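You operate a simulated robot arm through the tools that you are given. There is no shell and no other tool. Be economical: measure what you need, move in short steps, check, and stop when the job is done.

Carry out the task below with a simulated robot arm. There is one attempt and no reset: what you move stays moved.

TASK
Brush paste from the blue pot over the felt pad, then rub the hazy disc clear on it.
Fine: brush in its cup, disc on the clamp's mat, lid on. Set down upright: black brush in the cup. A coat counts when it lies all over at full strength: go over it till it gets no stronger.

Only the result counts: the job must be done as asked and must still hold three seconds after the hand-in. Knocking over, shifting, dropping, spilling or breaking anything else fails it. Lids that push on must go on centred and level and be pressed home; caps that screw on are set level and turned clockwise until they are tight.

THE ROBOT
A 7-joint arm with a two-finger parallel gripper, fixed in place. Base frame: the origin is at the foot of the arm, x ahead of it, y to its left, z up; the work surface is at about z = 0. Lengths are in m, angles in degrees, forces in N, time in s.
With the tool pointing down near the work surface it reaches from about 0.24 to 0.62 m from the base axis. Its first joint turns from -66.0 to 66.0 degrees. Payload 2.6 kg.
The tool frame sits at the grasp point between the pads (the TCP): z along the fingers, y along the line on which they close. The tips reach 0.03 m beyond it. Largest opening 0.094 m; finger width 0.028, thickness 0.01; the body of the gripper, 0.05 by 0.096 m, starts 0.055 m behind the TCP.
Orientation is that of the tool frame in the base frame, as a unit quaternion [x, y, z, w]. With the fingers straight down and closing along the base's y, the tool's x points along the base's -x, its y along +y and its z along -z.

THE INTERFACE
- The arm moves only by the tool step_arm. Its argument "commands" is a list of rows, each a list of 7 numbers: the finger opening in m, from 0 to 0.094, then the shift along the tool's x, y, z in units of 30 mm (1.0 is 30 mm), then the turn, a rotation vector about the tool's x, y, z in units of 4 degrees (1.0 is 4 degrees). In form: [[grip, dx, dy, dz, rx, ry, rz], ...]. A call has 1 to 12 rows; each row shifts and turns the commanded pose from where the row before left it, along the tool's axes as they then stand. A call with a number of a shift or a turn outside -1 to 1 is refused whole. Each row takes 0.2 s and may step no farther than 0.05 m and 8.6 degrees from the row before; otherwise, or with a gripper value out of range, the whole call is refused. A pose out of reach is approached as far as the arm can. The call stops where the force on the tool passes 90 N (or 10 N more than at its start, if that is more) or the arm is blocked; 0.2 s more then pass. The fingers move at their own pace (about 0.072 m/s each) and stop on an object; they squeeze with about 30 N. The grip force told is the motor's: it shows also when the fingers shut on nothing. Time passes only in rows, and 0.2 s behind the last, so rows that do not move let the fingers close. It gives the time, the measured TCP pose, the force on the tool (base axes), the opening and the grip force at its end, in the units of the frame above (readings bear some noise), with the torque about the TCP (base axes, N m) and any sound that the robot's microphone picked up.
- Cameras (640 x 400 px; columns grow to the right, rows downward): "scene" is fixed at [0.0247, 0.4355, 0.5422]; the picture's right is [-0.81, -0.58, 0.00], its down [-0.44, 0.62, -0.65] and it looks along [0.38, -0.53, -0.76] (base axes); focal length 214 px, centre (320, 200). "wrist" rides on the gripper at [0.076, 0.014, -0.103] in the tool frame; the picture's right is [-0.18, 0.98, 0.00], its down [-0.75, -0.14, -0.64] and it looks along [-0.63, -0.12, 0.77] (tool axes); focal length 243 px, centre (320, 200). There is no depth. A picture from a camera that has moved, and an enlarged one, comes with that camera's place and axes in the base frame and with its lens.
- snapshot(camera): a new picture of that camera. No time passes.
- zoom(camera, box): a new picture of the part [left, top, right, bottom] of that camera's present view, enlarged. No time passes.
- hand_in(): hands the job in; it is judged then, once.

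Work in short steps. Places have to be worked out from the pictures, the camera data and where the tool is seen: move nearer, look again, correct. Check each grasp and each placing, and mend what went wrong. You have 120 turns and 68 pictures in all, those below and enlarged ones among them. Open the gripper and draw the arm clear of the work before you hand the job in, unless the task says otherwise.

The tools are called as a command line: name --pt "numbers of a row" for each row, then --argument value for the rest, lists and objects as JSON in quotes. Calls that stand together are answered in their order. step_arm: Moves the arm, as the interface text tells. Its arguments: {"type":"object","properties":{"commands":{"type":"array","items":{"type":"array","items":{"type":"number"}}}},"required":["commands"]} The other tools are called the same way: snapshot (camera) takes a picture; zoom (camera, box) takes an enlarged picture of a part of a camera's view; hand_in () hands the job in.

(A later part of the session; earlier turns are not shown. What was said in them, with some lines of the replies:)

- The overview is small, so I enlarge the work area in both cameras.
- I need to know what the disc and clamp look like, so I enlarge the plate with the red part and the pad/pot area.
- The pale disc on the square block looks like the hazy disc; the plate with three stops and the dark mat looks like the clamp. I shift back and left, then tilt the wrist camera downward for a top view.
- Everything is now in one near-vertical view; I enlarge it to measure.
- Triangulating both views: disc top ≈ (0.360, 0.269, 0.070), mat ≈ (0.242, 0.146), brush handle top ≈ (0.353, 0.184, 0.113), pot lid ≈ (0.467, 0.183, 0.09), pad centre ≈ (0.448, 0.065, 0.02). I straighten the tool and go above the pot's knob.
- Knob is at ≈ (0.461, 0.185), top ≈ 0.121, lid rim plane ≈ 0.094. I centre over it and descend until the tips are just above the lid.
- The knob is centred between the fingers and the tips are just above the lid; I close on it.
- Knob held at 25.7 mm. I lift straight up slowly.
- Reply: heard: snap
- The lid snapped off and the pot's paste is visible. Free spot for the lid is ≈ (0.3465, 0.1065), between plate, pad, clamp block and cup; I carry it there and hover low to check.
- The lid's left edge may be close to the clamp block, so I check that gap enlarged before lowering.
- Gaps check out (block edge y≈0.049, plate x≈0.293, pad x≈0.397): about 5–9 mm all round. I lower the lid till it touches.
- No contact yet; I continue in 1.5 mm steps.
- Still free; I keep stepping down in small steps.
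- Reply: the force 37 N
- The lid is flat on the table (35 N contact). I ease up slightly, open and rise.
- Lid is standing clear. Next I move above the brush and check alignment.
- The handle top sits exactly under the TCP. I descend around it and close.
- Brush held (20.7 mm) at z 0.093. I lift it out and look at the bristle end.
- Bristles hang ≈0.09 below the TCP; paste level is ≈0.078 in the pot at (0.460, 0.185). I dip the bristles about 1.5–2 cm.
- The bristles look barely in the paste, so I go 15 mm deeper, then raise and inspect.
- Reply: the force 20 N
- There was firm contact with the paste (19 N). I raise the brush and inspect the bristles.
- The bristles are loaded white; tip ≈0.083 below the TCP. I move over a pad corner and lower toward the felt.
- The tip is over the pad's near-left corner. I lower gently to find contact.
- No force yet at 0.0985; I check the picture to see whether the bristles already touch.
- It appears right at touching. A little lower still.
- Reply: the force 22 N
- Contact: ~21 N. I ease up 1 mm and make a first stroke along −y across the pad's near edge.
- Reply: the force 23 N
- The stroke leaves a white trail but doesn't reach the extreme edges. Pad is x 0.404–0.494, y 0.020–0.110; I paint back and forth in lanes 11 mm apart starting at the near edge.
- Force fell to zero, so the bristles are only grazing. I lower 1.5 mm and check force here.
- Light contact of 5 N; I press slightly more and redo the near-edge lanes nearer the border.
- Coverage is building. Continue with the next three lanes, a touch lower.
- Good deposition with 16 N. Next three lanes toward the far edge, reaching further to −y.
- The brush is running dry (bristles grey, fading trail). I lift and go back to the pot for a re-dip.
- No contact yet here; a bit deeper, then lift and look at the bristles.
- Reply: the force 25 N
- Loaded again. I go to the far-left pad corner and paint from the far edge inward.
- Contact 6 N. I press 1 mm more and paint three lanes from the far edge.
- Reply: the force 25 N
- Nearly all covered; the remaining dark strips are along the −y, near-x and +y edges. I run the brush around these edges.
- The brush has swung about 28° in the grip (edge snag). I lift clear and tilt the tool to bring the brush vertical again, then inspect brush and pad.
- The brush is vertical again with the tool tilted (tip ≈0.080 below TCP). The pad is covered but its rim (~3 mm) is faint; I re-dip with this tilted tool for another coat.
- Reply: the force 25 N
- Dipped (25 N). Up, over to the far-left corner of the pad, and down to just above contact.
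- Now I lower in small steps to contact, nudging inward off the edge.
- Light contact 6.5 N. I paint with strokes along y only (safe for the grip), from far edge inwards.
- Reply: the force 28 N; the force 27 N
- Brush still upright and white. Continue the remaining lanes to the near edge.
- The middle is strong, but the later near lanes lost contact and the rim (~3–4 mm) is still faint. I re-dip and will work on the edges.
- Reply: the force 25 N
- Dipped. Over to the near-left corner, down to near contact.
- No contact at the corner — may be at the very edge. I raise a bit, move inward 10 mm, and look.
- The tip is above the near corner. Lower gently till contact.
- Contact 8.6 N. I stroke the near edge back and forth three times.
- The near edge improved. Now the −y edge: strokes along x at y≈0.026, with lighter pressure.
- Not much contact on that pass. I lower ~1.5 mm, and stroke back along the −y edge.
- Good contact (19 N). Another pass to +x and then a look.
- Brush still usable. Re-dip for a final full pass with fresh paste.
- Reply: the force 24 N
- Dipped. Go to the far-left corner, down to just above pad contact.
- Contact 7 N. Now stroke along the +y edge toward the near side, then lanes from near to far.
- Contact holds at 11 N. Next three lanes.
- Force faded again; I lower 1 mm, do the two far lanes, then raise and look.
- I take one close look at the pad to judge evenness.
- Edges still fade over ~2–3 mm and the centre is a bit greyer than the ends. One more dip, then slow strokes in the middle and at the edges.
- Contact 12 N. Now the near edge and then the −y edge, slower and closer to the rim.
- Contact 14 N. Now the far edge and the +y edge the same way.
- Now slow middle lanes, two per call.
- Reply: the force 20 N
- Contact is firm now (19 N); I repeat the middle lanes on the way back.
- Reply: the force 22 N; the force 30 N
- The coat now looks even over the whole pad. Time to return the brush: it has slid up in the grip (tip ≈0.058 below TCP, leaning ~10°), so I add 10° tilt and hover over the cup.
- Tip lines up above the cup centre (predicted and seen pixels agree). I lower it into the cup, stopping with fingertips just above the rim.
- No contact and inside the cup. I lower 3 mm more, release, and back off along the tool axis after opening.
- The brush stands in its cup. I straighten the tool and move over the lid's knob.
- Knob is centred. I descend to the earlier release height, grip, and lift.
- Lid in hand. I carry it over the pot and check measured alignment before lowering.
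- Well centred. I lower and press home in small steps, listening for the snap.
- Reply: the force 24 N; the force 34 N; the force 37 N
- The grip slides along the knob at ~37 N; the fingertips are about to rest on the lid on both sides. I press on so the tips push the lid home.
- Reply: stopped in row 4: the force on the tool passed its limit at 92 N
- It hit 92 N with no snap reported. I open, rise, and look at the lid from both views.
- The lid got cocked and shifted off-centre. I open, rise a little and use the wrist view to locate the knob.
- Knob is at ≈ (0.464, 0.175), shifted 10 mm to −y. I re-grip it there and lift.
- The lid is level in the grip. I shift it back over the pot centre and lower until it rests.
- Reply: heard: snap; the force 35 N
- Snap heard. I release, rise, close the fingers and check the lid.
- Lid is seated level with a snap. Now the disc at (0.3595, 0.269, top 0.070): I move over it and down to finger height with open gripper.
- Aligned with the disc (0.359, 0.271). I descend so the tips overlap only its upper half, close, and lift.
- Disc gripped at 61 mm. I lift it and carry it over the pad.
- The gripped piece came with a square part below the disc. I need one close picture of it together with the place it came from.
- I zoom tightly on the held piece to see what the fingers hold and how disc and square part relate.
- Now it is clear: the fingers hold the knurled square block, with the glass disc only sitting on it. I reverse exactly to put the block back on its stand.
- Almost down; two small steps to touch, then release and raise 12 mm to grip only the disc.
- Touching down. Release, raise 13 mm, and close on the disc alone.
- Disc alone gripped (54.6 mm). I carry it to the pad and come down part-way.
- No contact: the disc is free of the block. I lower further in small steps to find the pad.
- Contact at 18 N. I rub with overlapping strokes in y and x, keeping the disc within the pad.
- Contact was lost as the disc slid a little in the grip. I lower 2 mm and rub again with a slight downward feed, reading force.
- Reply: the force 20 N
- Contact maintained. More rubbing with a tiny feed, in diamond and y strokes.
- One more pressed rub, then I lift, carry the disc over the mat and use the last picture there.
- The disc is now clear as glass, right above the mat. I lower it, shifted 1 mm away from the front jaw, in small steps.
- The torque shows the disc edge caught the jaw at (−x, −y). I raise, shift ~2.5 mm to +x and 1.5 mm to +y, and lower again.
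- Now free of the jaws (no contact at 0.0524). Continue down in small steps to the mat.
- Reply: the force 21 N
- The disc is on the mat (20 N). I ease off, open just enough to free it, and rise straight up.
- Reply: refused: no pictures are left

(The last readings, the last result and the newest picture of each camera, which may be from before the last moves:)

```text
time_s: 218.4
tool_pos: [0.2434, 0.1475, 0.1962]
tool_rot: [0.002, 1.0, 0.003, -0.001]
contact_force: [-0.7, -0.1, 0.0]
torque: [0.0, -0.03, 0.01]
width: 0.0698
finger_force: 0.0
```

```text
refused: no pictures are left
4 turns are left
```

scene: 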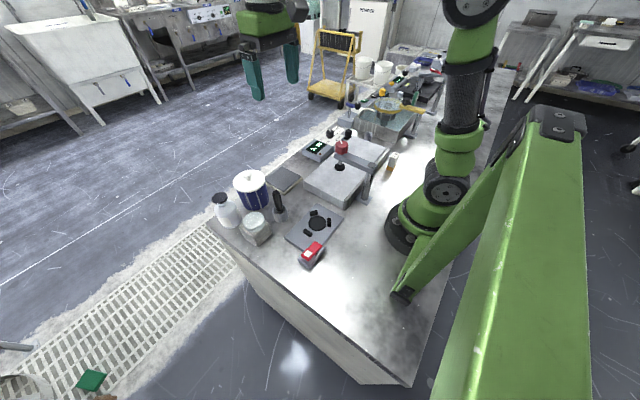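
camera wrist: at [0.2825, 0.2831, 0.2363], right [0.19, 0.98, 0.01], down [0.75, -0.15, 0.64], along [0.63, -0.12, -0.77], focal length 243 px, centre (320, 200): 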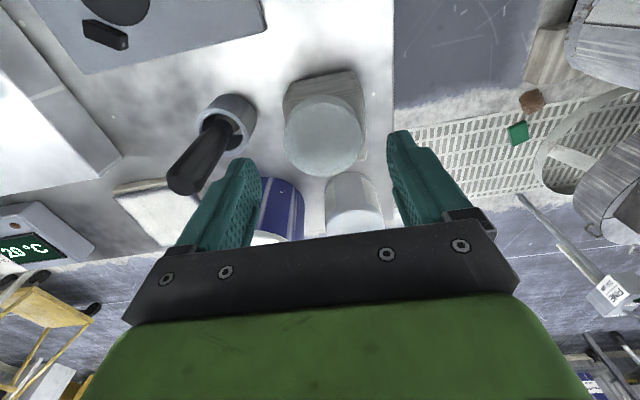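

The gripper is open, empty and clear of the work; I hand the job in.

hand_in

```text
The job is handed in.
```

I finished every step and handed the job in, but I had no pictures left to check the disc on the mat or the final scene.

- **Coat:** the felt pad looked evenly white in the last clear views, with a thin fainter strip of about 2 mm possibly left along its edges.
- **Brush:** it was standing upright in its cup in the last picture of it.
- **Lid:** my first try at pressing it on knocked it crooked. On the second try it snapped on and sat level and centred.
- **Disc:** it was clear in the last picture. On the way down it first caught a clamp jaw, so I shifted it about 3 mm. It then met firm contact (20 N) at mat height, slightly off-centre, so it may not be lying flat. I released it there.
- **Square block:** I first lifted the square block under the disc by mistake. I set it back on its stand where it had been.
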